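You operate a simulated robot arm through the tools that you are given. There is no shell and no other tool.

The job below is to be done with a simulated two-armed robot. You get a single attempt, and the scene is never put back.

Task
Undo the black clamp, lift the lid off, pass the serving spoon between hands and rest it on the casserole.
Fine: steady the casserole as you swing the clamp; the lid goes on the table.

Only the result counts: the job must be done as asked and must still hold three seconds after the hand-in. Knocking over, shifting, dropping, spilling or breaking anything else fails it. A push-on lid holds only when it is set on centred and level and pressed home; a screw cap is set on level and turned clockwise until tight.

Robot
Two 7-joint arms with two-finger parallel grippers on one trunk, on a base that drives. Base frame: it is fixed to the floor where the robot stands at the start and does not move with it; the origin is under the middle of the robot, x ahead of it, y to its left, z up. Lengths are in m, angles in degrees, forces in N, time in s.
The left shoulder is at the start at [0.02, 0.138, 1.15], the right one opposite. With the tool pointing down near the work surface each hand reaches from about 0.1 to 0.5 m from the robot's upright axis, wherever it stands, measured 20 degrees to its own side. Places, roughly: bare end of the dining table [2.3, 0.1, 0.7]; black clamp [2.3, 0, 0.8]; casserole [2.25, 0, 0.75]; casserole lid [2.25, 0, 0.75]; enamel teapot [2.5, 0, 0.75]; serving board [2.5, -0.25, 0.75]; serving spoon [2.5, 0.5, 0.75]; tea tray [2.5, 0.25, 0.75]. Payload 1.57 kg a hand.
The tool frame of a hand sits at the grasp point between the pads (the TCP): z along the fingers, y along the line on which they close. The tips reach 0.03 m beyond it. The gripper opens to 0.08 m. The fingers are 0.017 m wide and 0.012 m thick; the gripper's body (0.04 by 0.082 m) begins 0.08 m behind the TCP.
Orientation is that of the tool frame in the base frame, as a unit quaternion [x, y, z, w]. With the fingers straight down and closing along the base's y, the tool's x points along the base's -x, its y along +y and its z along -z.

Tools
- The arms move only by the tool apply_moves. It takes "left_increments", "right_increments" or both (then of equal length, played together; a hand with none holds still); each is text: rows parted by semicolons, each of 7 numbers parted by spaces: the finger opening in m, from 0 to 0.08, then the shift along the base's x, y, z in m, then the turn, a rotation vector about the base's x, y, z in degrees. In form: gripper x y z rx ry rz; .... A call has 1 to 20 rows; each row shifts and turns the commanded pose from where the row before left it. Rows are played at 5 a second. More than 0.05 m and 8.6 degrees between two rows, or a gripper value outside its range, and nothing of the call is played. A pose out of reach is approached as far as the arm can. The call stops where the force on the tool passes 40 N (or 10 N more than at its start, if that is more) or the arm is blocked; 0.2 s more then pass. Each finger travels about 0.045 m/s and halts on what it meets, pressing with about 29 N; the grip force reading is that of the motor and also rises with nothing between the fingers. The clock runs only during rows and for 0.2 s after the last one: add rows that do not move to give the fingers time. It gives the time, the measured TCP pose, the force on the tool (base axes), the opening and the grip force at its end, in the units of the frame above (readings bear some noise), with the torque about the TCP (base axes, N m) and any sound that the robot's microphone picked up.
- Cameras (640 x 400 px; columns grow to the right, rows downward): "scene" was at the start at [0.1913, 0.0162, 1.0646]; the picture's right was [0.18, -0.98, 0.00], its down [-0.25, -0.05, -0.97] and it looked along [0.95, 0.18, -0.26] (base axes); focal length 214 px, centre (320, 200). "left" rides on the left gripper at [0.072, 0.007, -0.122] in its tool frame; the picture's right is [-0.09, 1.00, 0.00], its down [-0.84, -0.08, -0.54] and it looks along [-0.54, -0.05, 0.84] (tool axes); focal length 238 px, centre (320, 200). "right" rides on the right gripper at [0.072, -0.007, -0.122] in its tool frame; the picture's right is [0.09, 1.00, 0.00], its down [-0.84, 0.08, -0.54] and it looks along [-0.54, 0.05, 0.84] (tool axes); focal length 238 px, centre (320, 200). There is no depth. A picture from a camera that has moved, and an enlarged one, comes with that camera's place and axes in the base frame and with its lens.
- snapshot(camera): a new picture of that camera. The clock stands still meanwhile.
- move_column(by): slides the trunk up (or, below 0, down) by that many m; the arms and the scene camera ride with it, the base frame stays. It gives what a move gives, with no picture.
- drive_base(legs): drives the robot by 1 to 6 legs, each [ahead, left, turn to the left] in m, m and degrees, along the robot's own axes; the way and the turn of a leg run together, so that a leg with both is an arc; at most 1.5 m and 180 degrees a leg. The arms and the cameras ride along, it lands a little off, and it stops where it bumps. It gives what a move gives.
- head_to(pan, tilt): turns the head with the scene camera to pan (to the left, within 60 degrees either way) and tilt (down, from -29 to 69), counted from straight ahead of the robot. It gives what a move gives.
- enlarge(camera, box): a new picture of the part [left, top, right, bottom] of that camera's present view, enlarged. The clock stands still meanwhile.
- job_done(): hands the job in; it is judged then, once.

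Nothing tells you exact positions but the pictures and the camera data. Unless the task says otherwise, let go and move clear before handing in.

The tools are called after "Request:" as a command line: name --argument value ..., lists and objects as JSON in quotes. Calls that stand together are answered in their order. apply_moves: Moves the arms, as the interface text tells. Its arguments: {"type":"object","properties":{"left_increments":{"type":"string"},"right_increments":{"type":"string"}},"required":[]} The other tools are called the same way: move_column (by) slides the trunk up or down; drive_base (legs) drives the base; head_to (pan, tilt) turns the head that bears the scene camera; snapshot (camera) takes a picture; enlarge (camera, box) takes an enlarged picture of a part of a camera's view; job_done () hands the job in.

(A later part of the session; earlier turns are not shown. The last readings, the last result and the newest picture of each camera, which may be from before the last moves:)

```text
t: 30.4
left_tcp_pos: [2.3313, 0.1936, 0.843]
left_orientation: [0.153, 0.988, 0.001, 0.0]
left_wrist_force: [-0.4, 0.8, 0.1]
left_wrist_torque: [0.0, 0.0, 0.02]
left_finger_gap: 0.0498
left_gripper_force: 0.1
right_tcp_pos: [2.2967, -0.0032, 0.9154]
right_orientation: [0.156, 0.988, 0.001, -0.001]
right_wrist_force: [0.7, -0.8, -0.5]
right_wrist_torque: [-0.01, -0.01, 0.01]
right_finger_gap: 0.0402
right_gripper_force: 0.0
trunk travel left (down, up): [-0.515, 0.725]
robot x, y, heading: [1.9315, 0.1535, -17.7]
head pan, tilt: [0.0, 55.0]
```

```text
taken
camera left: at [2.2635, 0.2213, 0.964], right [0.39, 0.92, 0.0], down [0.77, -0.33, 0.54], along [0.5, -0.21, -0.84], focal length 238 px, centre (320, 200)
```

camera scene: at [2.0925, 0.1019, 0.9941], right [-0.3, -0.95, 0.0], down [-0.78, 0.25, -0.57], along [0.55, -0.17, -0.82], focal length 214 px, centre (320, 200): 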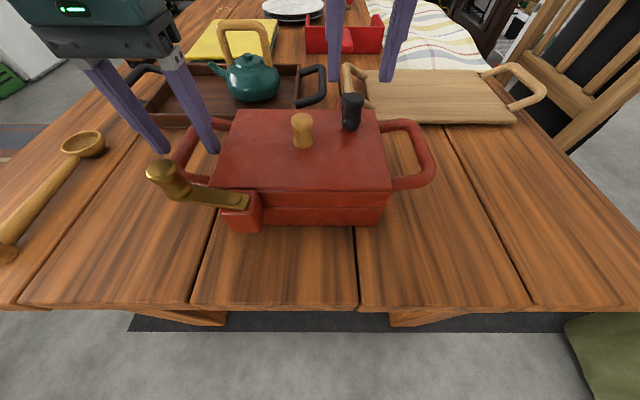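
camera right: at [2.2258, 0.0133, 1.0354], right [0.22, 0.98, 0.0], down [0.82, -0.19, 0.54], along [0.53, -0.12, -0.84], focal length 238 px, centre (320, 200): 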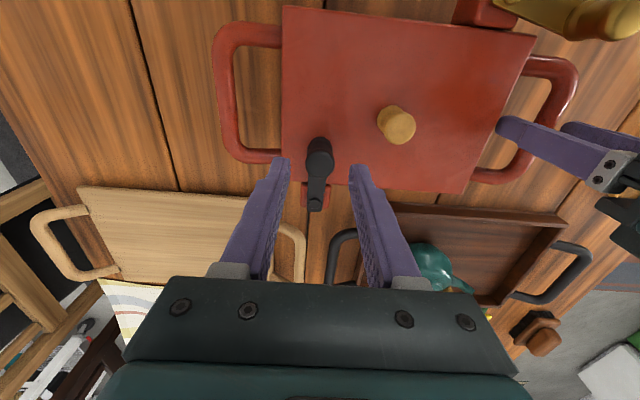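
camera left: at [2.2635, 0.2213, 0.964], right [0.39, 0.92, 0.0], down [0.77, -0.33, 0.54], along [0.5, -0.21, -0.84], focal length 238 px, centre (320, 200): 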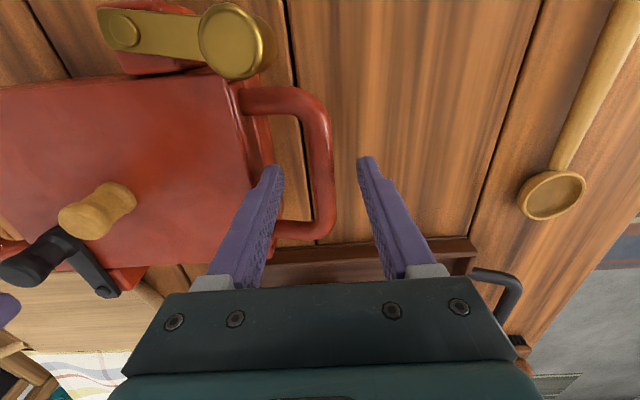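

The trunk is now at working height. Before engaging the clamp I'll dry-run the swing arc just above the knob to check reach and wrist limits.

Request:
apply_moves --right_increments "0.04 0.0031 -0.0004 0.005 0 0 0; 0.04 -0.00151 -0.00607 0 0 0 6; 0.04 -0.00087 -0.00618 0 0 0 6; 0.04 -0.00021 -0.00625 0 0 0 6; 0.04 0.00044 -0.00623 0 0 0 6; 0.04 0.00108 -0.00616 0 0 0 6; 0.04 0.00173 -0.00601 0 0 0 6; 0.04 0.00234 -0.00579 0 0 0 6; 0.04 0.00293 -0.00552 0 0 0 6; 0.04 0.0035 -0.00518 0 0 0 6; 0.04 0.00401 -0.00479 0 0 0 6; 0.04 0.0045 -0.00434 0 0 0 6; 0.04 0.00493 -0.00385 0 0 0 6; 0.04 0.0053 -0.00331 0 0 0 6; 0.04 0.00562 -0.00274 0 0 0 6; 0.04 0.00587 -0.00214 0 0 0 6; 0.04 0 0 0 0 0 0"

Request:
snapshot --camera "right"

Request:
snapshot --camera "scene"

```text
t: 34.0
left_tcp_pos: [2.3299, 0.1936, 0.8414]
left_orientation: [0.153, 0.988, 0.0, -0.001]
left_wrist_force: [0.2, 0.4, -0.1]
left_wrist_torque: [-0.01, 0.04, -0.01]
left_finger_gap: 0.05
left_gripper_force: 0.1
right_tcp_pos: [2.3374, -0.0779, 0.9195]
right_orientation: [-0.588, 0.809, 0.0, -0.001]
right_wrist_force: [0.7, -0.3, 0.2]
right_wrist_torque: [-0.04, -0.01, 0.02]
right_finger_gap: 0.0399
right_gripper_force: 0.0
trunk travel left (down, up): [-0.515, 0.725]
robot x, y, heading: [1.9279, 0.1546, -17.3]
head pan, tilt: [0.0, 55.0]
```

```text
taken
camera right: at [2.3223, -0.1478, 1.0404], right [-0.98, 0.22, 0.0], down [0.19, 0.82, 0.54], along [0.12, 0.53, -0.84], focal length 238 px, centre (320, 200)
```

right: 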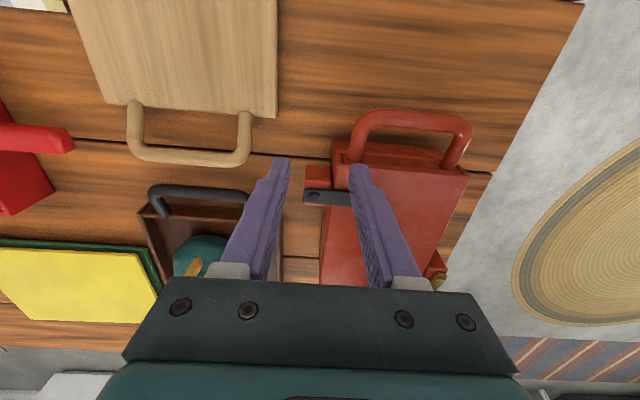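

```text
taken
camera scene: at [2.0924, 0.1019, 0.9941], right [-0.3, -0.95, 0.0], down [-0.78, 0.25, -0.57], along [0.55, -0.17, -0.82], focal length 214 px, centre (320, 200)
```

scene: 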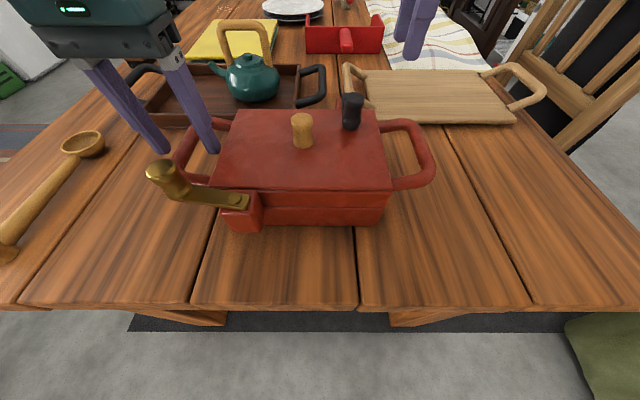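

The wrist can make the whole swing. I'll check that the low height is reachable at the far end of the arc, where it's clear, then return.

Request:
apply_moves --right_increments "0.04 0 0 -0.03 0 0 0; 0.04 0 0 -0.027 0 0 0; 0.04 0 0 0 0 0 0"

Request:
apply_moves --right_increments "0.04 0 0 0.03 0 0 0; 0.04 0 0 0.027 0 0 0; 0.04 0 0 0 0 0 0"

```text
t: 34.9
left_tcp_pos: [2.331, 0.1933, 0.8416]
left_orientation: [0.153, 0.988, 0.0, 0.0]
left_wrist_force: [-0.2, -0.2, 0.1]
left_wrist_torque: [0.0, 0.0, 0.01]
left_finger_gap: 0.0502
left_gripper_force: 0.0
right_tcp_pos: [2.3364, -0.0804, 0.8628]
right_orientation: [-0.588, 0.809, 0.0, -0.001]
right_wrist_force: [-0.2, -0.9, 0.0]
right_wrist_torque: [-0.02, -0.01, 0.0]
right_finger_gap: 0.0399
right_gripper_force: 0.0
trunk travel left (down, up): [-0.515, 0.725]
robot x, y, heading: [1.9315, 0.1533, -17.5]
head pan, tilt: [0.0, 55.0]
```

```text
t: 35.6
left_tcp_pos: [2.3319, 0.1938, 0.842]
left_orientation: [0.153, 0.988, 0.0, 0.0]
left_wrist_force: [0.9, -0.2, -0.5]
left_wrist_torque: [-0.01, -0.01, -0.01]
left_finger_gap: 0.0498
left_gripper_force: 0.1
right_tcp_pos: [2.3374, -0.0773, 0.9186]
right_orientation: [-0.588, 0.809, 0.0, -0.002]
right_wrist_force: [-0.8, 0.1, -0.8]
right_wrist_torque: [0.03, -0.01, -0.02]
right_finger_gap: 0.04
right_gripper_force: 0.0
trunk travel left (down, up): [-0.515, 0.725]
robot x, y, heading: [1.9301, 0.1521, -17.7]
head pan, tilt: [0.0, 55.0]
```

Both ends are reachable. I'll return the right hand above the knob while the left re-grips the casserole handle.

Request:
apply_moves --left_increments "0.05 0.002 0.0007 -0.01 0 0 0; 0.05 0.002 0.0007 -0.01 0 0 0; 0.05 0 0 -0.01 0 0 0; 0.05 0 0 -0.008 0 0 0; 0.05 0 0 0 0 0 0; 0.04 0 0 0 0 0 0; 0.03 0 0 0 0 0 0; 0.02 0 0 0 0 0 0; 0.01 0 0 0 0 0 0; 0 0 0 0 0 0 0; 0 0 0 0 0 0 0; 0 0 0 0 0 0 0; 0 0 0 0 0 0 0; 0 0 0 0 0 0 0; 0 0 0 0 0 0 0; 0 0 0 0 0 0 0" --right_increments "0.04 -0.00264 0.00497 0 0 0 -6; 0.04 -0.00264 0.00497 0 0 0 -6; 0.04 -0.00264 0.00497 0 0 0 -6; 0.04 -0.00264 0.00497 0 0 0 -6; 0.04 -0.00264 0.00497 0 0 0 -6; 0.04 -0.00264 0.00497 0 0 0 -6; 0.04 -0.00264 0.00497 0 0 0 -6; 0.04 -0.00264 0.00497 0 0 0 -6; 0.04 -0.00264 0.00497 0 0 0 -6; 0.04 -0.00264 0.00497 0 0 0 -6; 0.04 -0.00264 0.00497 0 0 0 -6; 0.04 -0.00264 0.00497 0 0 0 -6; 0.04 -0.00264 0.00497 0 0 0 -6; 0.04 -0.00264 0.00497 0 0 0 -6; 0.04 -0.00264 0.00497 0 0 0 -6; 0.04 0 0 0 0 0 0"

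Request:
enlarge --camera "right" --box '[250, 100, 410, 200]'

Request:
snapshot --camera "left"

```text
t: 39.0
left_tcp_pos: [2.3358, 0.1954, 0.8048]
left_orientation: [0.153, 0.988, 0.0, 0.001]
left_wrist_force: [-0.3, -0.9, 1.7]
left_wrist_torque: [0.01, -0.01, -0.21]
left_finger_gap: 0.0154
left_gripper_force: 29.1
right_tcp_pos: [2.2981, -0.0021, 0.9191]
right_orientation: [0.157, 0.988, 0.001, -0.001]
right_wrist_force: [-0.3, -0.1, 1.1]
right_wrist_torque: [0.03, 0.01, 0.01]
right_finger_gap: 0.0403
right_gripper_force: 0.1
trunk travel left (down, up): [-0.515, 0.725]
robot x, y, heading: [1.9297, 0.1577, -17.3]
head pan, tilt: [0.0, 55.0]
```

```text
4.00 times, centred on (330, 150) of right
camera zoom: at [2.2285, 0.0136, 1.0406], right [0.22, 0.97, 0.0], down [0.82, -0.19, 0.54], along [0.53, -0.12, -0.84], focal length 953 px, centre (280, 400)
```

zoom: 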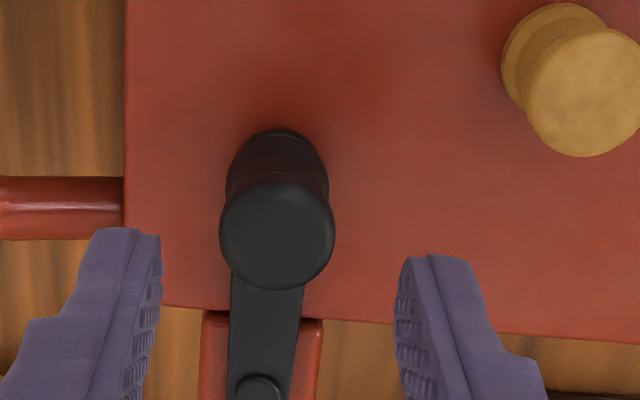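

```text
taken
camera left: at [2.2678, 0.2222, 0.926], right [0.39, 0.92, 0.0], down [0.77, -0.33, 0.54], along [0.5, -0.21, -0.84], focal length 238 px, centre (320, 200)
```

left: 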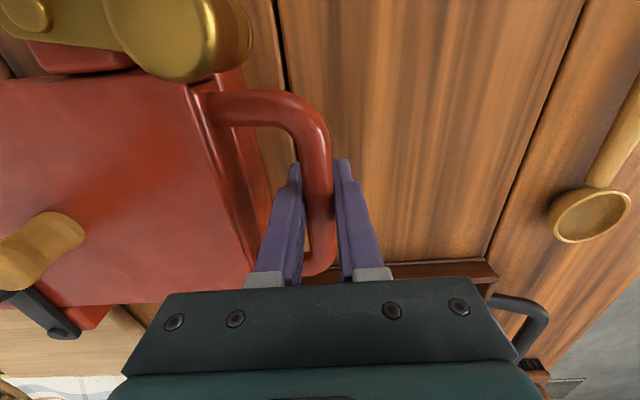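

The handle is held again, and the knob sits about 2 mm ahead of the right TCP. I'll correct that, descend around the knob and close to a loose cage.

Request:
apply_moves --right_increments "0.04 0.002 -0.0013 -0.017 0 0 0; 0.04 0 0 -0.02 0 0 0; 0.04 0 0 -0.02 0 0 0; 0.04 0 0 0 0 0 0; 0.03 0 0 0 0 0 0; 0.027 0 0 0 0 0 0"

Request:
snapshot --camera "right"

Request:
enlarge --camera "scene" --box '[280, 60, 440, 160]'

```text
t: 40.5
left_tcp_pos: [2.3364, 0.194, 0.8049]
left_orientation: [0.153, 0.988, -0.001, -0.001]
left_wrist_force: [-1.1, 0.1, 2.0]
left_wrist_torque: [-0.01, 0.0, -0.19]
left_finger_gap: 0.0155
left_gripper_force: 29.2
right_tcp_pos: [2.3007, -0.0031, 0.8633]
right_orientation: [0.157, 0.988, 0.001, -0.001]
right_wrist_force: [0.3, 0.0, 0.2]
right_wrist_torque: [0.01, -0.01, -0.01]
right_finger_gap: 0.0272
right_gripper_force: 0.1
trunk travel left (down, up): [-0.515, 0.725]
robot x, y, heading: [1.9318, 0.154, -17.6]
head pan, tilt: [0.0, 55.0]
```

```text
taken
camera right: at [2.2313, 0.0131, 0.9844], right [0.22, 0.98, 0.0], down [0.82, -0.19, 0.54], along [0.53, -0.12, -0.84], focal length 238 px, centre (320, 200)
```

right: 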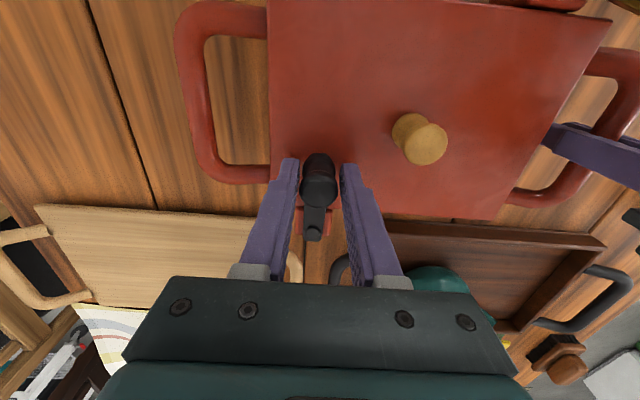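

```text
4.00 times, centred on (360, 110) of scene
camera zoom: at [2.0923, 0.1018, 0.9941], right [-0.3, -0.95, 0.0], down [-0.78, 0.25, -0.57], along [0.55, -0.17, -0.82], focal length 858 px, centre (160, 560)
```

zoom: 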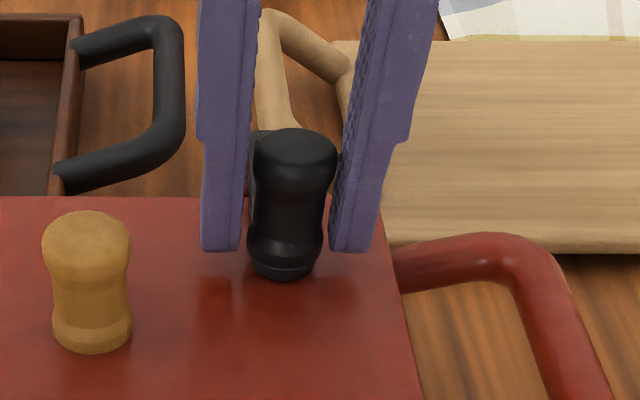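

The cage surrounds the knob cleanly. I'll swing the clamp the first 48° counter-clockwise while the left hand holds the casserole.

Request:
apply_moves --right_increments "0.027 -0.00151 -0.00607 0 0 0 6; 0.027 -0.00087 -0.00618 0 0 0 6; 0.027 -0.00021 -0.00625 0 0 0 6; 0.027 0.00044 -0.00623 0 0 0 6; 0.027 0.00108 -0.00616 0 0 0 6; 0.027 0.00173 -0.00601 0 0 0 6; 0.027 0.00234 -0.00579 0 0 0 6; 0.027 0.00293 -0.00552 0 0 0 6"

Request:
snapshot --camera "right"

Request:
snapshot --camera "scene"

```text
t: 42.2
left_tcp_pos: [2.3348, 0.1946, 0.8041]
left_orientation: [0.153, 0.988, 0.0, 0.0]
left_wrist_force: [-1.1, -3.4, 1.6]
left_wrist_torque: [0.02, -0.01, 0.05]
left_finger_gap: 0.0155
left_gripper_force: 29.2
right_tcp_pos: [2.3078, -0.0512, 0.8637]
right_orientation: [-0.26, 0.966, 0.001, -0.002]
right_wrist_force: [-2.1, 2.5, -0.3]
right_wrist_torque: [-0.01, 0.04, 0.04]
right_finger_gap: 0.0301
right_gripper_force: 1.3
trunk travel left (down, up): [-0.515, 0.725]
robot x, y, heading: [1.9278, 0.1554, -17.7]
head pan, tilt: [0.0, 55.0]
```

```text
taken
camera right: at [2.2491, -0.0935, 0.9842], right [-0.58, 0.82, 0.0], down [0.69, 0.49, 0.54], along [0.44, 0.31, -0.84], focal length 238 px, centre (320, 200)
```

right: 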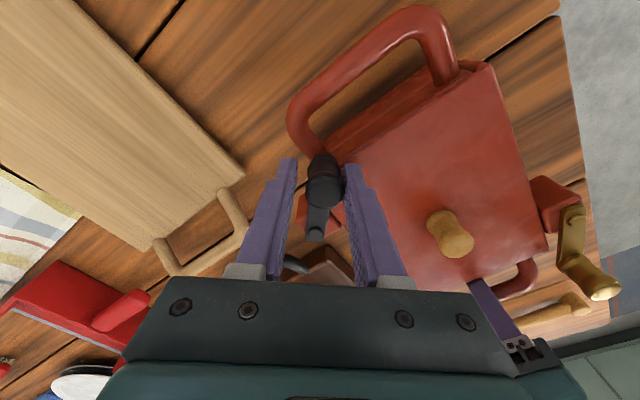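

```text
taken
camera scene: at [2.0921, 0.1018, 0.994], right [-0.3, -0.95, 0.0], down [-0.78, 0.25, -0.57], along [0.55, -0.17, -0.82], focal length 214 px, centre (320, 200)
```

scene: 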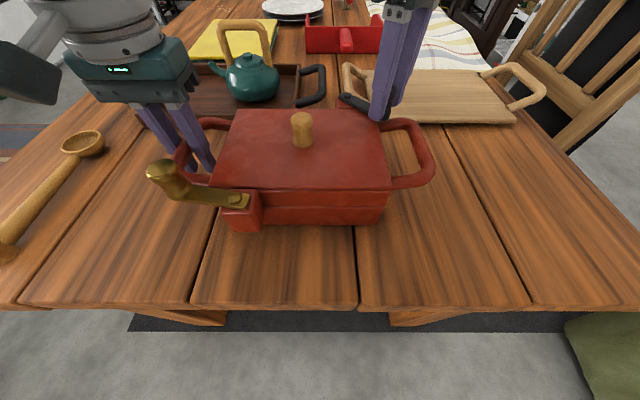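

The clamp is following, with only a few newtons of force, and the casserole is steady. I'll finish the swing to 90°.

Request:
apply_moves --right_increments "0.027 0.0035 -0.00518 0 0 0 6; 0.027 0.00401 -0.00479 0 0 0 6; 0.027 0.0045 -0.00434 0 0 0 6; 0.027 0.00493 -0.00385 0 0 0 6; 0.027 0.0053 -0.00331 0 0 0 6; 0.027 0.00562 -0.00274 0 0 0 6; 0.027 0.00587 -0.00214 0 0 0 6; 0.027 0 0 0 0 0 0"

Request:
snapshot --camera "right"

Request:
enlarge --camera "scene" --box '[280, 40, 460, 152]'

```text
t: 44.0
left_tcp_pos: [2.3345, 0.1945, 0.8042]
left_orientation: [0.152, 0.988, 0.0, 0.0]
left_wrist_force: [2.2, -2.2, 1.4]
left_wrist_torque: [0.03, -0.01, 0.62]
left_finger_gap: 0.0158
left_gripper_force: 29.3
right_tcp_pos: [2.342, -0.0776, 0.8626]
right_orientation: [-0.589, 0.808, 0.0, -0.002]
right_wrist_force: [-3.8, 2.0, -0.2]
right_wrist_torque: [0.08, 0.04, 0.02]
right_finger_gap: 0.0311
right_gripper_force: 2.3
trunk travel left (down, up): [-0.515, 0.725]
robot x, y, heading: [1.9297, 0.1507, -17.8]
head pan, tilt: [0.0, 55.0]
```

```text
taken
camera right: at [2.3261, -0.1474, 0.9832], right [-0.98, 0.22, 0.0], down [0.19, 0.82, 0.54], along [0.12, 0.53, -0.84], focal length 238 px, centre (320, 200)
```

right: 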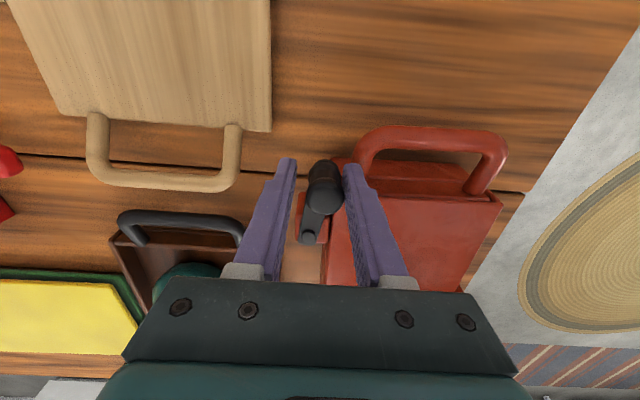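

```text
3.56 times, centred on (370, 96) of scene
camera zoom: at [2.0922, 0.1019, 0.994], right [-0.3, -0.95, 0.0], down [-0.78, 0.25, -0.57], along [0.55, -0.17, -0.82], focal length 763 px, centre (142, 570)
```

zoom: 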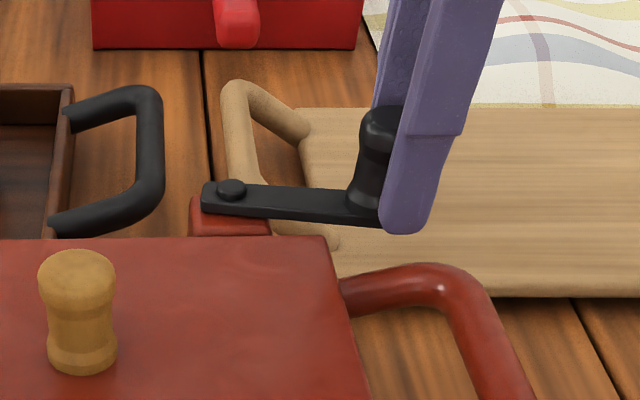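

The clamp arm now points right, off the lid. I'll look closely to see how far it clears the lid corner.

Request:
enlarge --camera "right" --box '[270, 150, 390, 225]'

Request:
enlarge --camera "right" --box '[260, 110, 520, 272]'

```text
5.33 times, centred on (330, 188) of right
camera zoom: at [2.3261, -0.1474, 0.9832], right [-0.98, 0.22, 0.0], down [0.19, 0.82, 0.54], along [0.12, 0.53, -0.84], focal length 1271 px, centre (267, 267)
```

zoom: 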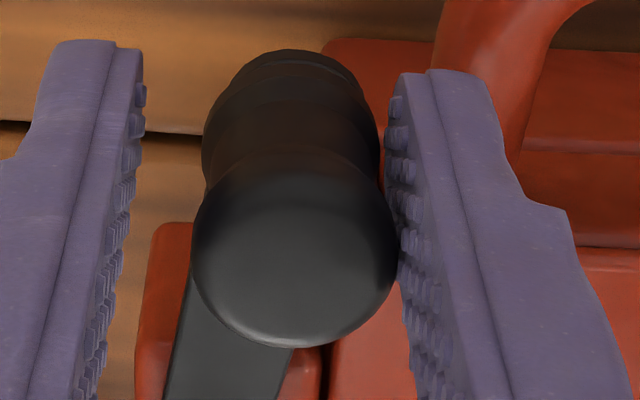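

```text
2.46 times, centred on (390, 191) of right
camera zoom: at [2.3261, -0.1474, 0.9832], right [-0.98, 0.22, 0.0], down [0.19, 0.82, 0.54], along [0.12, 0.53, -0.84], focal length 587 px, centre (148, 222)
```

zoom: 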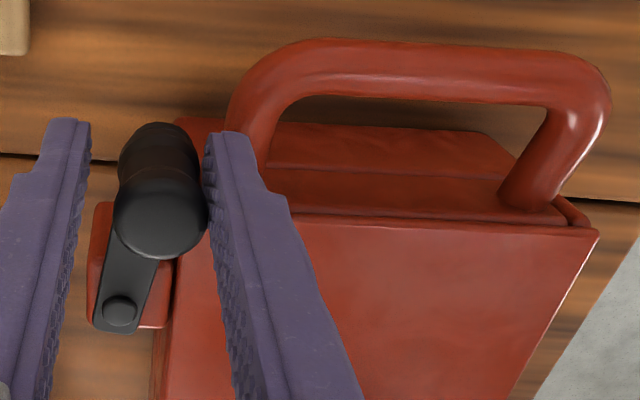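

The knob is at about 88° of swing and already clear of the lid edge. I'll nudge it 8° further for margin, then open and lift the right hand.

Request:
apply_moves --right_increments "0.027 0.004 -0.0012 0 0 0 4; 0.027 0.0041 -0.0007 0 0 0 4; 0.027 0 0 0 0 0 0"

Request:
enlarge --camera "right" --box '[260, 110, 520, 272]'

```text
t: 44.9
left_tcp_pos: [2.3352, 0.1951, 0.804]
left_orientation: [0.152, 0.988, 0.0, 0.0]
left_wrist_force: [2.0, -2.2, 1.4]
left_wrist_torque: [-0.04, -0.22, 0.52]
left_finger_gap: 0.0156
left_gripper_force: 29.0
right_tcp_pos: [2.3417, -0.083, 0.8633]
right_orientation: [-0.643, 0.766, 0.0, -0.001]
right_wrist_force: [-3.5, 1.5, -0.1]
right_wrist_torque: [-0.02, 0.03, 0.02]
right_finger_gap: 0.0299
right_gripper_force: 1.8
right hand out of reach, approached as far as the arm can: row 1, 2
trunk travel left (down, up): [-0.515, 0.725]
robot x, y, heading: [1.9279, 0.1533, -17.6]
head pan, tilt: [0.0, 55.0]
```

```text
2.46 times, centred on (390, 191) of right
camera zoom: at [2.3361, -0.1529, 0.9838], right [-1.0, 0.08, 0.0], down [0.07, 0.84, 0.54], along [0.04, 0.54, -0.84], focal length 587 px, centre (148, 222)
```

zoom: 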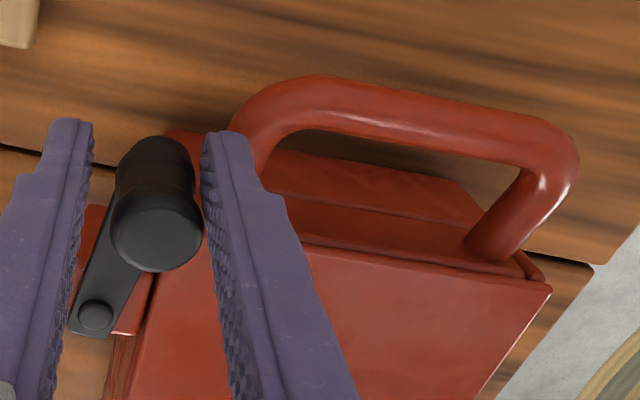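

The reach limit is hit, but the clamp arm lies parallel to the far edge, fully off the lid. I'll open the right hand and lift away.

Request:
apply_moves --right_increments "0.04 0 0 0 0 0 0; 0.045 0 0 0 0 0 0; 0.045 0 0 0.02 0 0 0; 0.045 0 0 0.03 0 0 0; 0.045 0 0 0.03 0 0 0; 0.045 0 0 0 0 0 0"

Request:
snapshot --camera "right"

Request:
snapshot --camera "scene"

Request:
enlarge --camera "scene" --box '[280, 60, 440, 160]'

```text
t: 46.2
left_tcp_pos: [2.3359, 0.1943, 0.8048]
left_orientation: [0.152, 0.988, -0.001, -0.002]
left_wrist_force: [1.3, -0.3, -0.1]
left_wrist_torque: [0.05, 0.16, 0.39]
left_finger_gap: 0.0155
left_gripper_force: 28.9
right_tcp_pos: [2.341, -0.0821, 0.9441]
right_orientation: [-0.642, 0.767, 0.0, -0.002]
right_wrist_force: [0.5, -0.9, 0.7]
right_wrist_torque: [0.01, -0.01, 0.02]
right_finger_gap: 0.0449
right_gripper_force: 0.1
trunk travel left (down, up): [-0.515, 0.725]
robot x, y, heading: [1.9304, 0.1553, -17.7]
head pan, tilt: [0.0, 55.0]
```

```text
taken
camera right: at [2.3355, -0.1536, 1.065], right [-1.0, 0.08, 0.0], down [0.07, 0.84, 0.54], along [0.04, 0.54, -0.84], focal length 238 px, centre (320, 200)
```

right: 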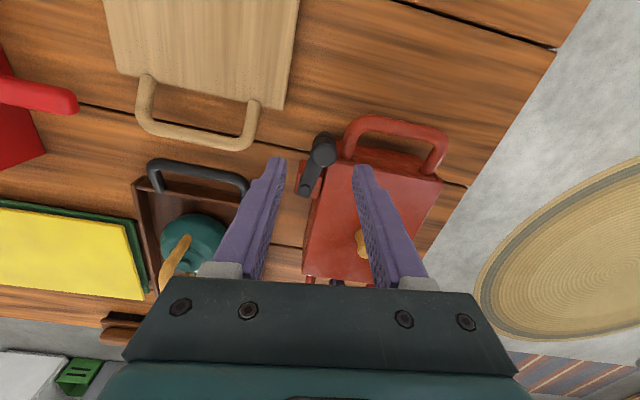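

```text
taken
camera scene: at [2.0925, 0.1019, 0.9941], right [-0.3, -0.95, 0.0], down [-0.78, 0.25, -0.57], along [0.55, -0.17, -0.82], focal length 214 px, centre (320, 200)
```

scene: 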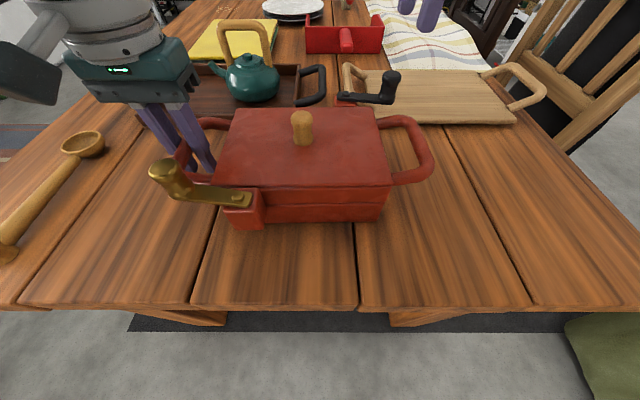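

```text
4.00 times, centred on (360, 110) of scene
camera zoom: at [2.0925, 0.1019, 0.9941], right [-0.3, -0.95, 0.0], down [-0.78, 0.25, -0.57], along [0.55, -0.17, -0.82], focal length 858 px, centre (160, 560)
```

zoom: 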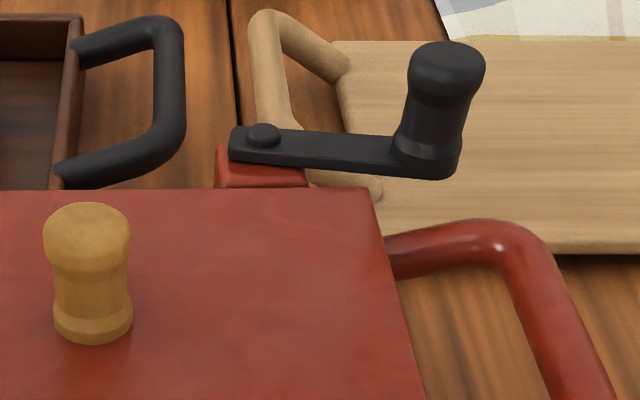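

The black clamp is open and clear of the lid; the casserole shifted only about 3 mm, within the held handle's compliance. Now I'll bring the right hand back over the wooden lid knob, keeping the left on the handle.

Request:
apply_moves --right_increments "0.05 -0.0033 0.0101 0.001 0 0 -7; 0.05 -0.0033 0.0101 0.001 0 0 -7; 0.05 -0.0033 0.0101 0.001 0 0 -7; 0.05 -0.0033 0.0101 0.001 0 0 -7; 0.05 -0.0033 0.0101 0 0 0 -7; 0.05 -0.0033 0.0101 0 0 0 -7; 0.05 -0.0033 0.0101 0 0 0 -7; 0.05 -0.0033 0.0101 0 0 0 -7; 0.05 -0.0033 0.0101 0 0 0 -7; 0.05 -0.0033 0.0101 0 0 0 -7; 0.05 -0.0033 0.0101 0 0 0 -7; 0.05 -0.0033 0.0101 0 0 0 -7; 0.05 -0.0033 0.0101 0 0 0 -7; 0.05 -0.0033 0.0101 0 0 0 -6.5; 0.05 0 0 0 0 0 0"

Request:
snapshot --camera "right"

Request:
enlarge --camera "right" --box '[240, 80, 400, 180]'

Request:
snapshot --camera "left"

```text
t: 49.5
left_tcp_pos: [2.335, 0.194, 0.8046]
left_orientation: [0.152, 0.988, 0.0, 0.0]
left_wrist_force: [1.8, -0.5, 0.4]
left_wrist_torque: [-0.03, 0.0, 0.41]
left_finger_gap: 0.0156
left_gripper_force: 29.5
right_tcp_pos: [2.2961, 0.0585, 0.947]
right_orientation: [0.153, 0.988, 0.001, -0.001]
right_wrist_force: [-0.2, -0.4, 0.0]
right_wrist_torque: [-0.02, -0.04, 0.03]
right_finger_gap: 0.0499
right_gripper_force: 0.0
trunk travel left (down, up): [-0.515, 0.725]
robot x, y, heading: [1.9281, 0.154, -17.6]
head pan, tilt: [0.0, 55.0]
```

```text
taken
camera right: at [2.2245, 0.0747, 1.0681], right [0.21, 0.98, 0.0], down [0.82, -0.18, 0.54], along [0.53, -0.11, -0.84], focal length 238 px, centre (320, 200)
```

right: 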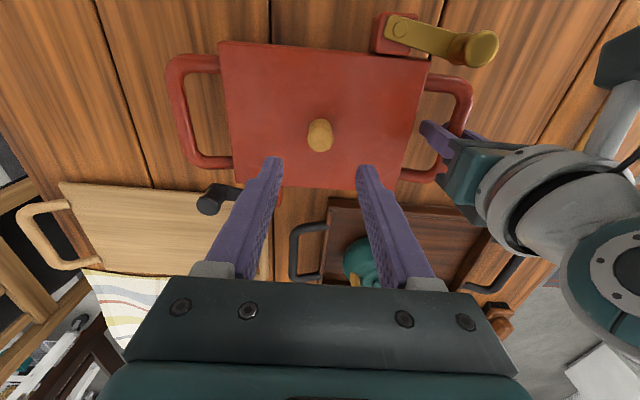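

```text
4.00 times, centred on (320, 130) of right
camera zoom: at [2.2245, 0.0747, 1.0681], right [0.21, 0.98, 0.0], down [0.82, -0.18, 0.54], along [0.53, -0.11, -0.84], focal length 953 px, centre (320, 480)
```

zoom: 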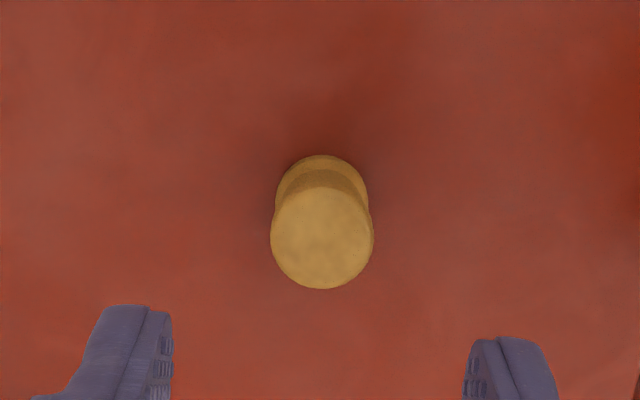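

```text
taken
camera left: at [2.2679, 0.2222, 0.926], right [0.39, 0.92, 0.0], down [0.77, -0.33, 0.54], along [0.5, -0.21, -0.84], focal length 238 px, centre (320, 200)
```

left: 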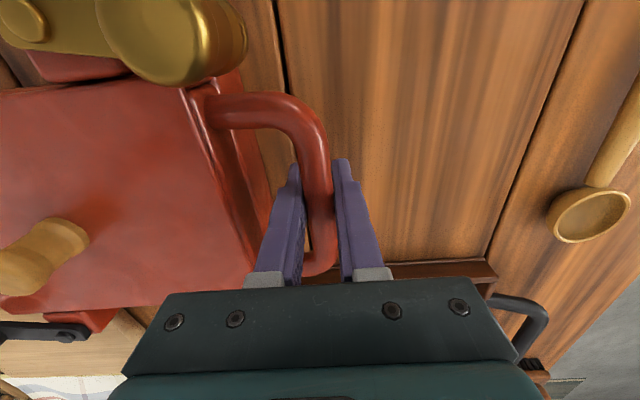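

The right hand is nearly centred over the lid knob. I'll correct 2 mm, descend and grip it.

Request:
apply_moves --right_increments "0.05 -0.0024 0.0008 -0.022 0 0 0; 0.05 0 0 -0.025 0 0 0; 0.05 0 0 -0.025 0 0 0; 0.05 0 0 -0.02 0 0 0; 0.05 0 0 0 0 0 0; 0.03 0 0 0 0 0 0; 0.02 0 0 0 0 0 0; 0.01 0 0 0 0 0 0; 0.0 0 0 0 0 0 0; 0 0 0 0 0 0 0; 0 0 0 0 0 0 0"

Request:
snapshot --camera "right"

Request:
enlarge --camera "scene" --box '[200, 70, 440, 220]'

```text
t: 50.7
left_tcp_pos: [2.336, 0.1955, 0.8052]
left_orientation: [0.151, 0.989, 0.001, -0.001]
left_wrist_force: [-4.0, 0.7, 7.1]
left_wrist_torque: [0.04, 0.06, 0.32]
left_finger_gap: 0.0154
left_gripper_force: 29.0
right_tcp_pos: [2.2941, 0.0587, 0.8567]
right_orientation: [0.152, 0.988, 0.001, 0.0]
right_wrist_force: [-1.7, -3.5, 16.6]
right_wrist_torque: [-0.62, 0.24, 0.0]
right_finger_gap: 0.0328
right_gripper_force: 1.3
trunk travel left (down, up): [-0.515, 0.725]
robot x, y, heading: [1.9255, 0.1542, -17.7]
head pan, tilt: [0.0, 55.0]
stopped in row 6 (right hand): the force on the tool passed its limit at 42 N (the readings are from after the stop); the commanded pose is now the measured one
```

```text
taken
camera right: at [2.2237, 0.0741, 0.9769], right [0.21, 0.98, 0.0], down [0.82, -0.18, 0.54], along [0.53, -0.11, -0.84], focal length 238 px, centre (320, 200)
```

right: 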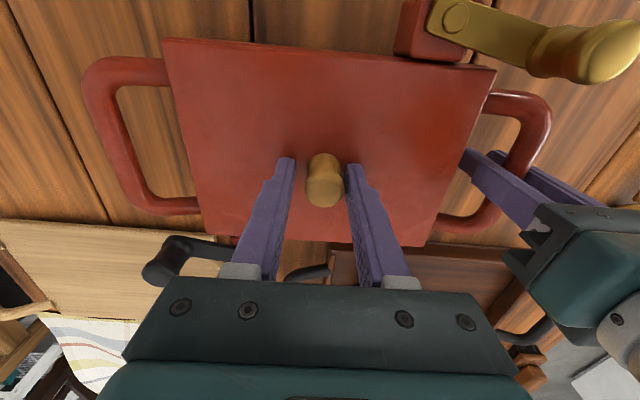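

```text
2.67 times, centred on (320, 145) of scene
camera zoom: at [2.0924, 0.1013, 0.9943], right [-0.3, -0.95, 0.0], down [-0.78, 0.25, -0.57], along [0.55, -0.17, -0.82], focal length 572 px, centre (320, 347)
```

zoom: 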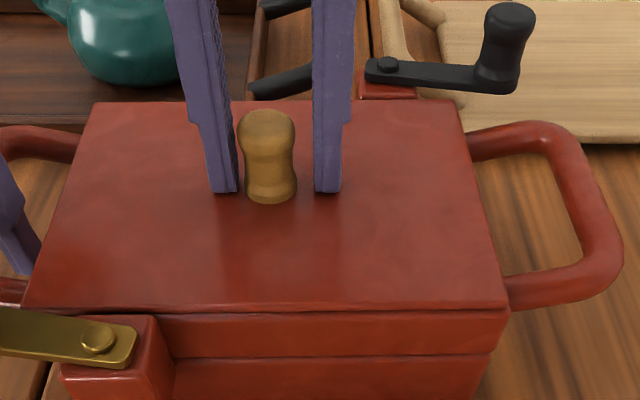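

The fingertips touched the lid top, so it sits at about z 0.826, a bit higher than I'd estimated. I'll back up 4 mm and close on the knob.

Request:
apply_moves --right_increments "0.033 0 0 0.005 0 0 0; 0.028 0 0 0 0 0 0; 0.02 0 0 0 0 0 0; 0.01 0 0 0 0 0 0; 0.0 0 0 0 0 0 0; 0 0 0 0 0 0 0; 0 0 0 0 0 0 0"

Request:
snapshot --camera "right"

```text
t: 52.3
left_tcp_pos: [2.3355, 0.1946, 0.805]
left_orientation: [0.152, 0.988, 0.0, 0.0]
left_wrist_force: [-4.6, -2.3, 17.1]
left_wrist_torque: [-0.01, -0.12, 0.28]
left_finger_gap: 0.0159
left_gripper_force: 28.8
right_tcp_pos: [2.2947, 0.06, 0.8607]
right_orientation: [0.152, 0.988, 0.0, -0.001]
right_wrist_force: [-0.7, 0.5, 1.5]
right_wrist_torque: [-0.27, 0.35, -0.1]
right_finger_gap: 0.0231
right_gripper_force: 29.7
trunk travel left (down, up): [-0.515, 0.725]
robot x, y, heading: [1.9323, 0.1512, -17.7]
head pan, tilt: [0.0, 55.0]
```

```text
taken
camera right: at [2.224, 0.0742, 0.9814], right [0.21, 0.98, 0.0], down [0.82, -0.18, 0.54], along [0.53, -0.11, -0.84], focal length 238 px, centre (320, 200)
```

right: 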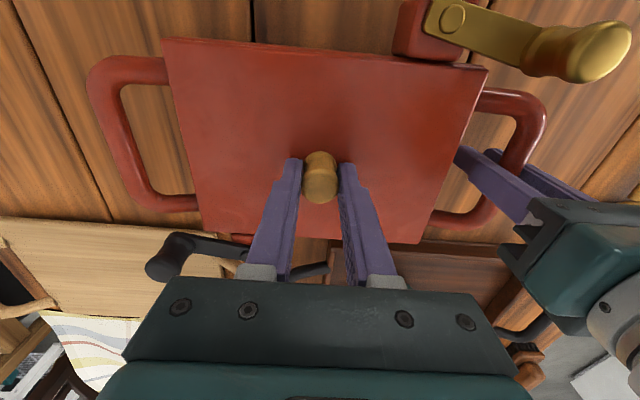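

The lid knob is gripped at 23 mm. I'll lift slowly straight up and check.

Request:
apply_moves --right_increments "0 0 0 0.004 0 0 0; 0 0 0 0.006 0 0 0; 0 0 0 0.01 0 0 0; 0 0 0 0 0 0 0"

Request:
snapshot --camera "scene"

Request:
snapshot --camera "right"

```text
t: 53.3
left_tcp_pos: [2.3362, 0.1952, 0.804]
left_orientation: [0.152, 0.988, 0.001, 0.0]
left_wrist_force: [0.1, -1.5, 9.1]
left_wrist_torque: [0.02, -0.07, 0.17]
left_finger_gap: 0.015
left_gripper_force: 28.8
right_tcp_pos: [2.2955, 0.0602, 0.8794]
right_orientation: [0.151, 0.989, 0.002, 0.0]
right_wrist_force: [0.2, -0.3, 0.3]
right_wrist_torque: [0.04, -0.03, 0.02]
right_finger_gap: 0.0225
right_gripper_force: 28.7
trunk travel left (down, up): [-0.515, 0.725]
robot x, y, heading: [1.9289, 0.159, -17.6]
head pan, tilt: [0.0, 55.0]
```

```text
taken
camera scene: at [2.0928, 0.1015, 0.9942], right [-0.3, -0.95, 0.0], down [-0.78, 0.25, -0.57], along [0.55, -0.17, -0.82], focal length 214 px, centre (320, 200)
```

scene: 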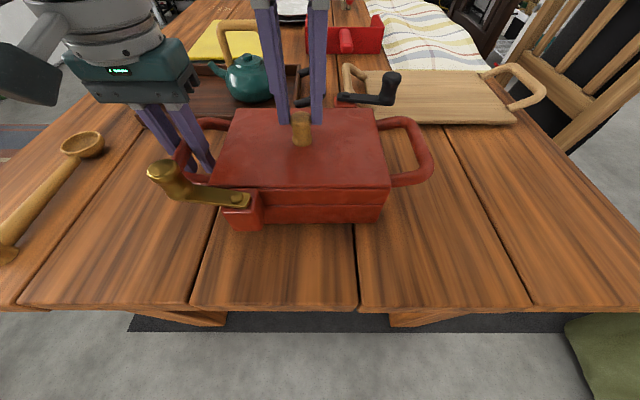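

```text
taken
camera right: at [2.2245, 0.0757, 1.0006], right [0.21, 0.98, 0.0], down [0.82, -0.18, 0.54], along [0.53, -0.11, -0.84], focal length 238 px, centre (320, 200)
```

right: 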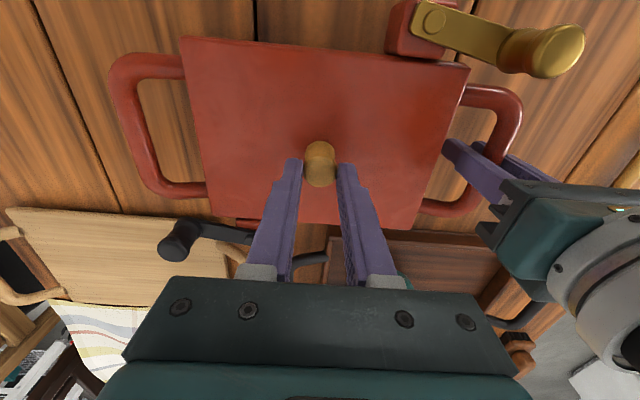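

The fingers rose but the lid may not have come along. I'll look closely.

Request:
enlarge --camera "scene" --box '[200, 70, 440, 220]'

Request:
enlarge --camera "right" --box '[170, 20, 490, 220]'

Request:
enlarge --camera "scene" --box '[270, 90, 350, 140]'

```text
2.67 times, centred on (320, 145) of scene
camera zoom: at [2.0928, 0.1015, 0.9942], right [-0.3, -0.95, 0.0], down [-0.78, 0.25, -0.57], along [0.55, -0.17, -0.82], focal length 572 px, centre (320, 347)
```

zoom: 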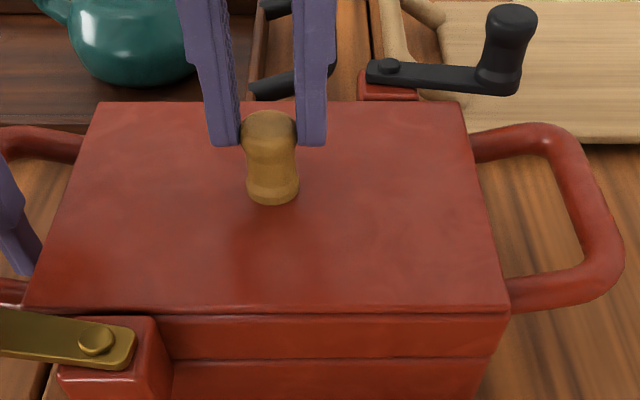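

```text
2.00 times, centred on (330, 120) of right
camera zoom: at [2.2245, 0.0757, 1.0006], right [0.21, 0.98, 0.0], down [0.82, -0.18, 0.54], along [0.53, -0.11, -0.84], focal length 477 px, centre (300, 360)
```

zoom: 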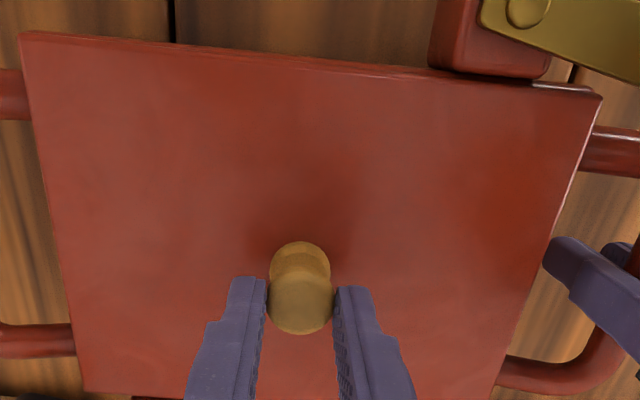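

```text
8.00 times, centred on (310, 115) of scene
camera zoom: at [2.0928, 0.1015, 0.9942], right [-0.3, -0.95, 0.0], down [-0.78, 0.25, -0.57], along [0.55, -0.17, -0.82], focal length 1716 px, centre (400, 880)
```

zoom: 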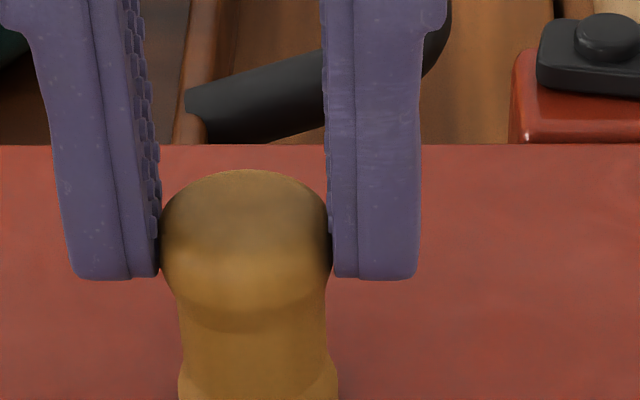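

The fingers slid up the knob; the lid is held snugly. I'll re-grip lower and pull in small steps while reading the force.

Request:
apply_moves --right_increments "0.035 0 0 0 0 0 0; 0.035 0 0 -0.01 0 0 0; 0.035 0 0 -0.0095 0 0 0; 0.03 0 0 0 0 0 0; 0.02 0 0 0 0 0 0; 0.01 0 0 0 0 0 0; 0 0 0 0 0 0 0; 0 0 0 0 0 0 0; 0 0 0 0 0 0 0"

Request:
apply_moves --right_increments "0 0 0 0.0015 0 0 0; 0 0 0 0 0 0 0"

Request:
apply_moves --right_increments "0 0 0 0.0015 0 0 0; 0 0 0 0 0 0 0"

```text
t: 55.3
left_tcp_pos: [2.3353, 0.1939, 0.8044]
left_orientation: [0.152, 0.988, 0.001, 0.001]
left_wrist_force: [-0.3, -2.2, 6.2]
left_wrist_torque: [0.04, -0.01, 0.13]
left_finger_gap: 0.0155
left_gripper_force: 29.0
right_tcp_pos: [2.2947, 0.0584, 0.8615]
right_orientation: [0.151, 0.988, 0.0, 0.0]
right_wrist_force: [-0.1, 0.6, 3.5]
right_wrist_torque: [-0.37, 0.09, -0.03]
right_finger_gap: 0.0229
right_gripper_force: 29.1
trunk travel left (down, up): [-0.515, 0.725]
robot x, y, heading: [1.929, 0.1546, -17.7]
head pan, tilt: [0.0, 55.0]
```

```text
t: 55.9
left_tcp_pos: [2.3363, 0.1962, 0.8048]
left_orientation: [0.151, 0.988, 0.001, 0.001]
left_wrist_force: [0.4, -3.2, 6.9]
left_wrist_torque: [0.11, 0.13, 0.18]
left_finger_gap: 0.0157
left_gripper_force: 28.8
right_tcp_pos: [2.2954, 0.0579, 0.8622]
right_orientation: [0.151, 0.988, 0.001, -0.001]
right_wrist_force: [0.7, 0.1, -0.1]
right_wrist_torque: [-0.01, -0.02, 0.02]
right_finger_gap: 0.023
right_gripper_force: 28.6
trunk travel left (down, up): [-0.515, 0.725]
robot x, y, heading: [1.9276, 0.1561, -17.7]
head pan, tilt: [0.0, 55.0]
```

```text
t: 56.5
left_tcp_pos: [2.3358, 0.1946, 0.8036]
left_orientation: [0.153, 0.988, 0.002, 0.0]
left_wrist_force: [-0.2, -2.1, 5.5]
left_wrist_torque: [0.0, 0.04, 0.17]
left_finger_gap: 0.0154
left_gripper_force: 29.2
right_tcp_pos: [2.2947, 0.0581, 0.8634]
right_orientation: [0.151, 0.988, 0.001, 0.0]
right_wrist_force: [-0.2, -0.1, -2.4]
right_wrist_torque: [0.02, 0.02, 0.03]
right_finger_gap: 0.0228
right_gripper_force: 29.1
trunk travel left (down, up): [-0.515, 0.725]
robot x, y, heading: [1.9284, 0.1538, -17.6]
head pan, tilt: [0.0, 55.0]
```

The pull force is building gently. I'll continue in small steps.

Request:
apply_moves --right_increments "0 0 0 0.002 0 0 0; 0 0 0 0 0 0 0"

Request:
apply_moves --right_increments "0 0 0 0.002 0 0 0; 0 0 0 0 0 0 0"

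Request:
apply_moves --right_increments "0 0 0 0.002 0 0 0; 0 0 0 0 0 0 0"

Request:
enlarge --camera "scene" --box '[200, 70, 440, 220]'

```text
t: 57.1
left_tcp_pos: [2.3366, 0.1956, 0.8042]
left_orientation: [0.153, 0.988, 0.0, 0.0]
left_wrist_force: [0.8, -2.0, 5.1]
left_wrist_torque: [0.0, -0.07, 0.18]
left_finger_gap: 0.0156
left_gripper_force: 29.2
right_tcp_pos: [2.2941, 0.059, 0.8658]
right_orientation: [0.151, 0.989, 0.002, 0.0]
right_wrist_force: [0.7, 0.1, -1.4]
right_wrist_torque: [0.0, -0.01, 0.0]
right_finger_gap: 0.0228
right_gripper_force: 29.4
trunk travel left (down, up): [-0.515, 0.725]
robot x, y, heading: [1.9303, 0.1553, -17.6]
head pan, tilt: [0.0, 55.0]
```

```text
t: 57.7
left_tcp_pos: [2.3371, 0.1954, 0.8027]
left_orientation: [0.152, 0.988, 0.001, -0.001]
left_wrist_force: [1.0, -1.4, 4.4]
left_wrist_torque: [0.02, -0.06, 0.14]
left_finger_gap: 0.0155
left_gripper_force: 28.5
right_tcp_pos: [2.2947, 0.0587, 0.8688]
right_orientation: [0.152, 0.988, 0.001, 0.0]
right_wrist_force: [0.5, -0.7, -1.1]
right_wrist_torque: [0.0, 0.0, -0.03]
right_finger_gap: 0.0228
right_gripper_force: 28.9
trunk travel left (down, up): [-0.515, 0.725]
robot x, y, heading: [1.9288, 0.1529, -17.8]
head pan, tilt: [0.0, 55.0]
```

```text
t: 58.3
left_tcp_pos: [2.3351, 0.1957, 0.8024]
left_orientation: [0.152, 0.988, 0.001, 0.001]
left_wrist_force: [1.9, -2.0, 2.4]
left_wrist_torque: [-0.01, -0.08, 0.17]
left_finger_gap: 0.0153
left_gripper_force: 29.0
right_tcp_pos: [2.2957, 0.0584, 0.8704]
right_orientation: [0.151, 0.989, 0.001, 0.001]
right_wrist_force: [-0.3, -0.1, -1.5]
right_wrist_torque: [0.04, 0.02, 0.0]
right_finger_gap: 0.0229
right_gripper_force: 28.9
trunk travel left (down, up): [-0.515, 0.725]
robot x, y, heading: [1.9308, 0.1547, -17.7]
head pan, tilt: [0.0, 55.0]
```

```text
2.67 times, centred on (320, 145) of scene
camera zoom: at [2.0928, 0.1015, 0.9942], right [-0.3, -0.95, 0.0], down [-0.78, 0.25, -0.57], along [0.55, -0.17, -0.82], focal length 572 px, centre (320, 347)
```

zoom: 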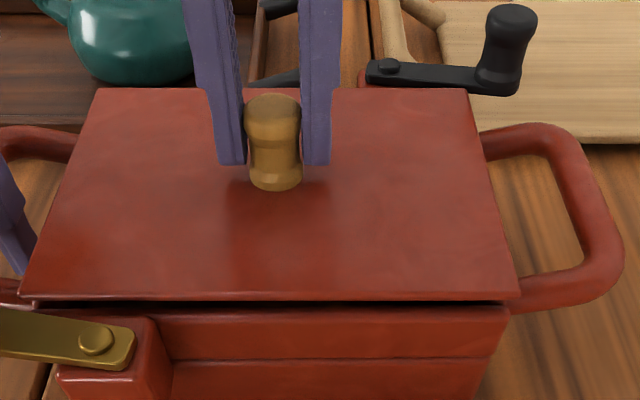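

The lid is coming up: a gap is visible and the load is only about 1.5 N. I'll keep lifting slowly.

Request:
apply_moves --right_increments "0 0 0 0.002 0 0 0; 0 0 0 0.002 0 0 0; 0 0 0 0.002 0 0 0; 0 0 0 0.002 0 0 0; 0 0 0 0.002 0 0 0; 0 0 0 0 0 0 0"

Request:
enlarge --camera "scene" --box '[200, 70, 440, 220]'

```text
t: 59.7
left_tcp_pos: [2.3369, 0.1953, 0.8042]
left_orientation: [0.152, 0.988, 0.001, 0.0]
left_wrist_force: [2.2, -2.4, 2.6]
left_wrist_torque: [0.03, 0.05, 0.18]
left_finger_gap: 0.0153
left_gripper_force: 29.2
right_tcp_pos: [2.2948, 0.06, 0.8794]
right_orientation: [0.151, 0.989, 0.001, 0.0]
right_wrist_force: [-0.5, 0.1, -1.2]
right_wrist_torque: [0.02, -0.03, 0.0]
right_finger_gap: 0.0226
right_gripper_force: 29.0
trunk travel left (down, up): [-0.515, 0.725]
robot x, y, heading: [1.9289, 0.1539, -17.6]
head pan, tilt: [0.0, 55.0]
```

```text
2.67 times, centred on (320, 145) of scene
camera zoom: at [2.0928, 0.1015, 0.9942], right [-0.3, -0.95, 0.0], down [-0.78, 0.25, -0.57], along [0.55, -0.17, -0.82], focal length 572 px, centre (320, 347)
```

zoom: 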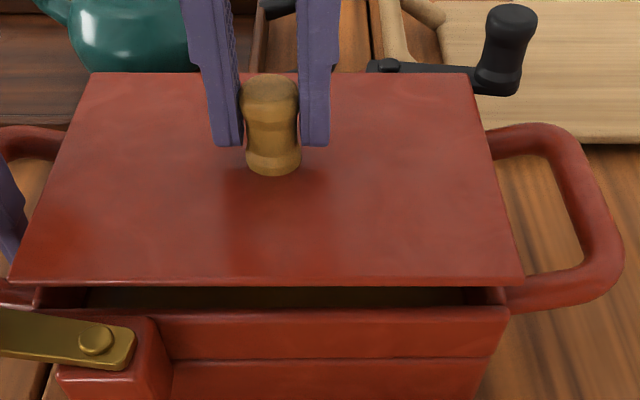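

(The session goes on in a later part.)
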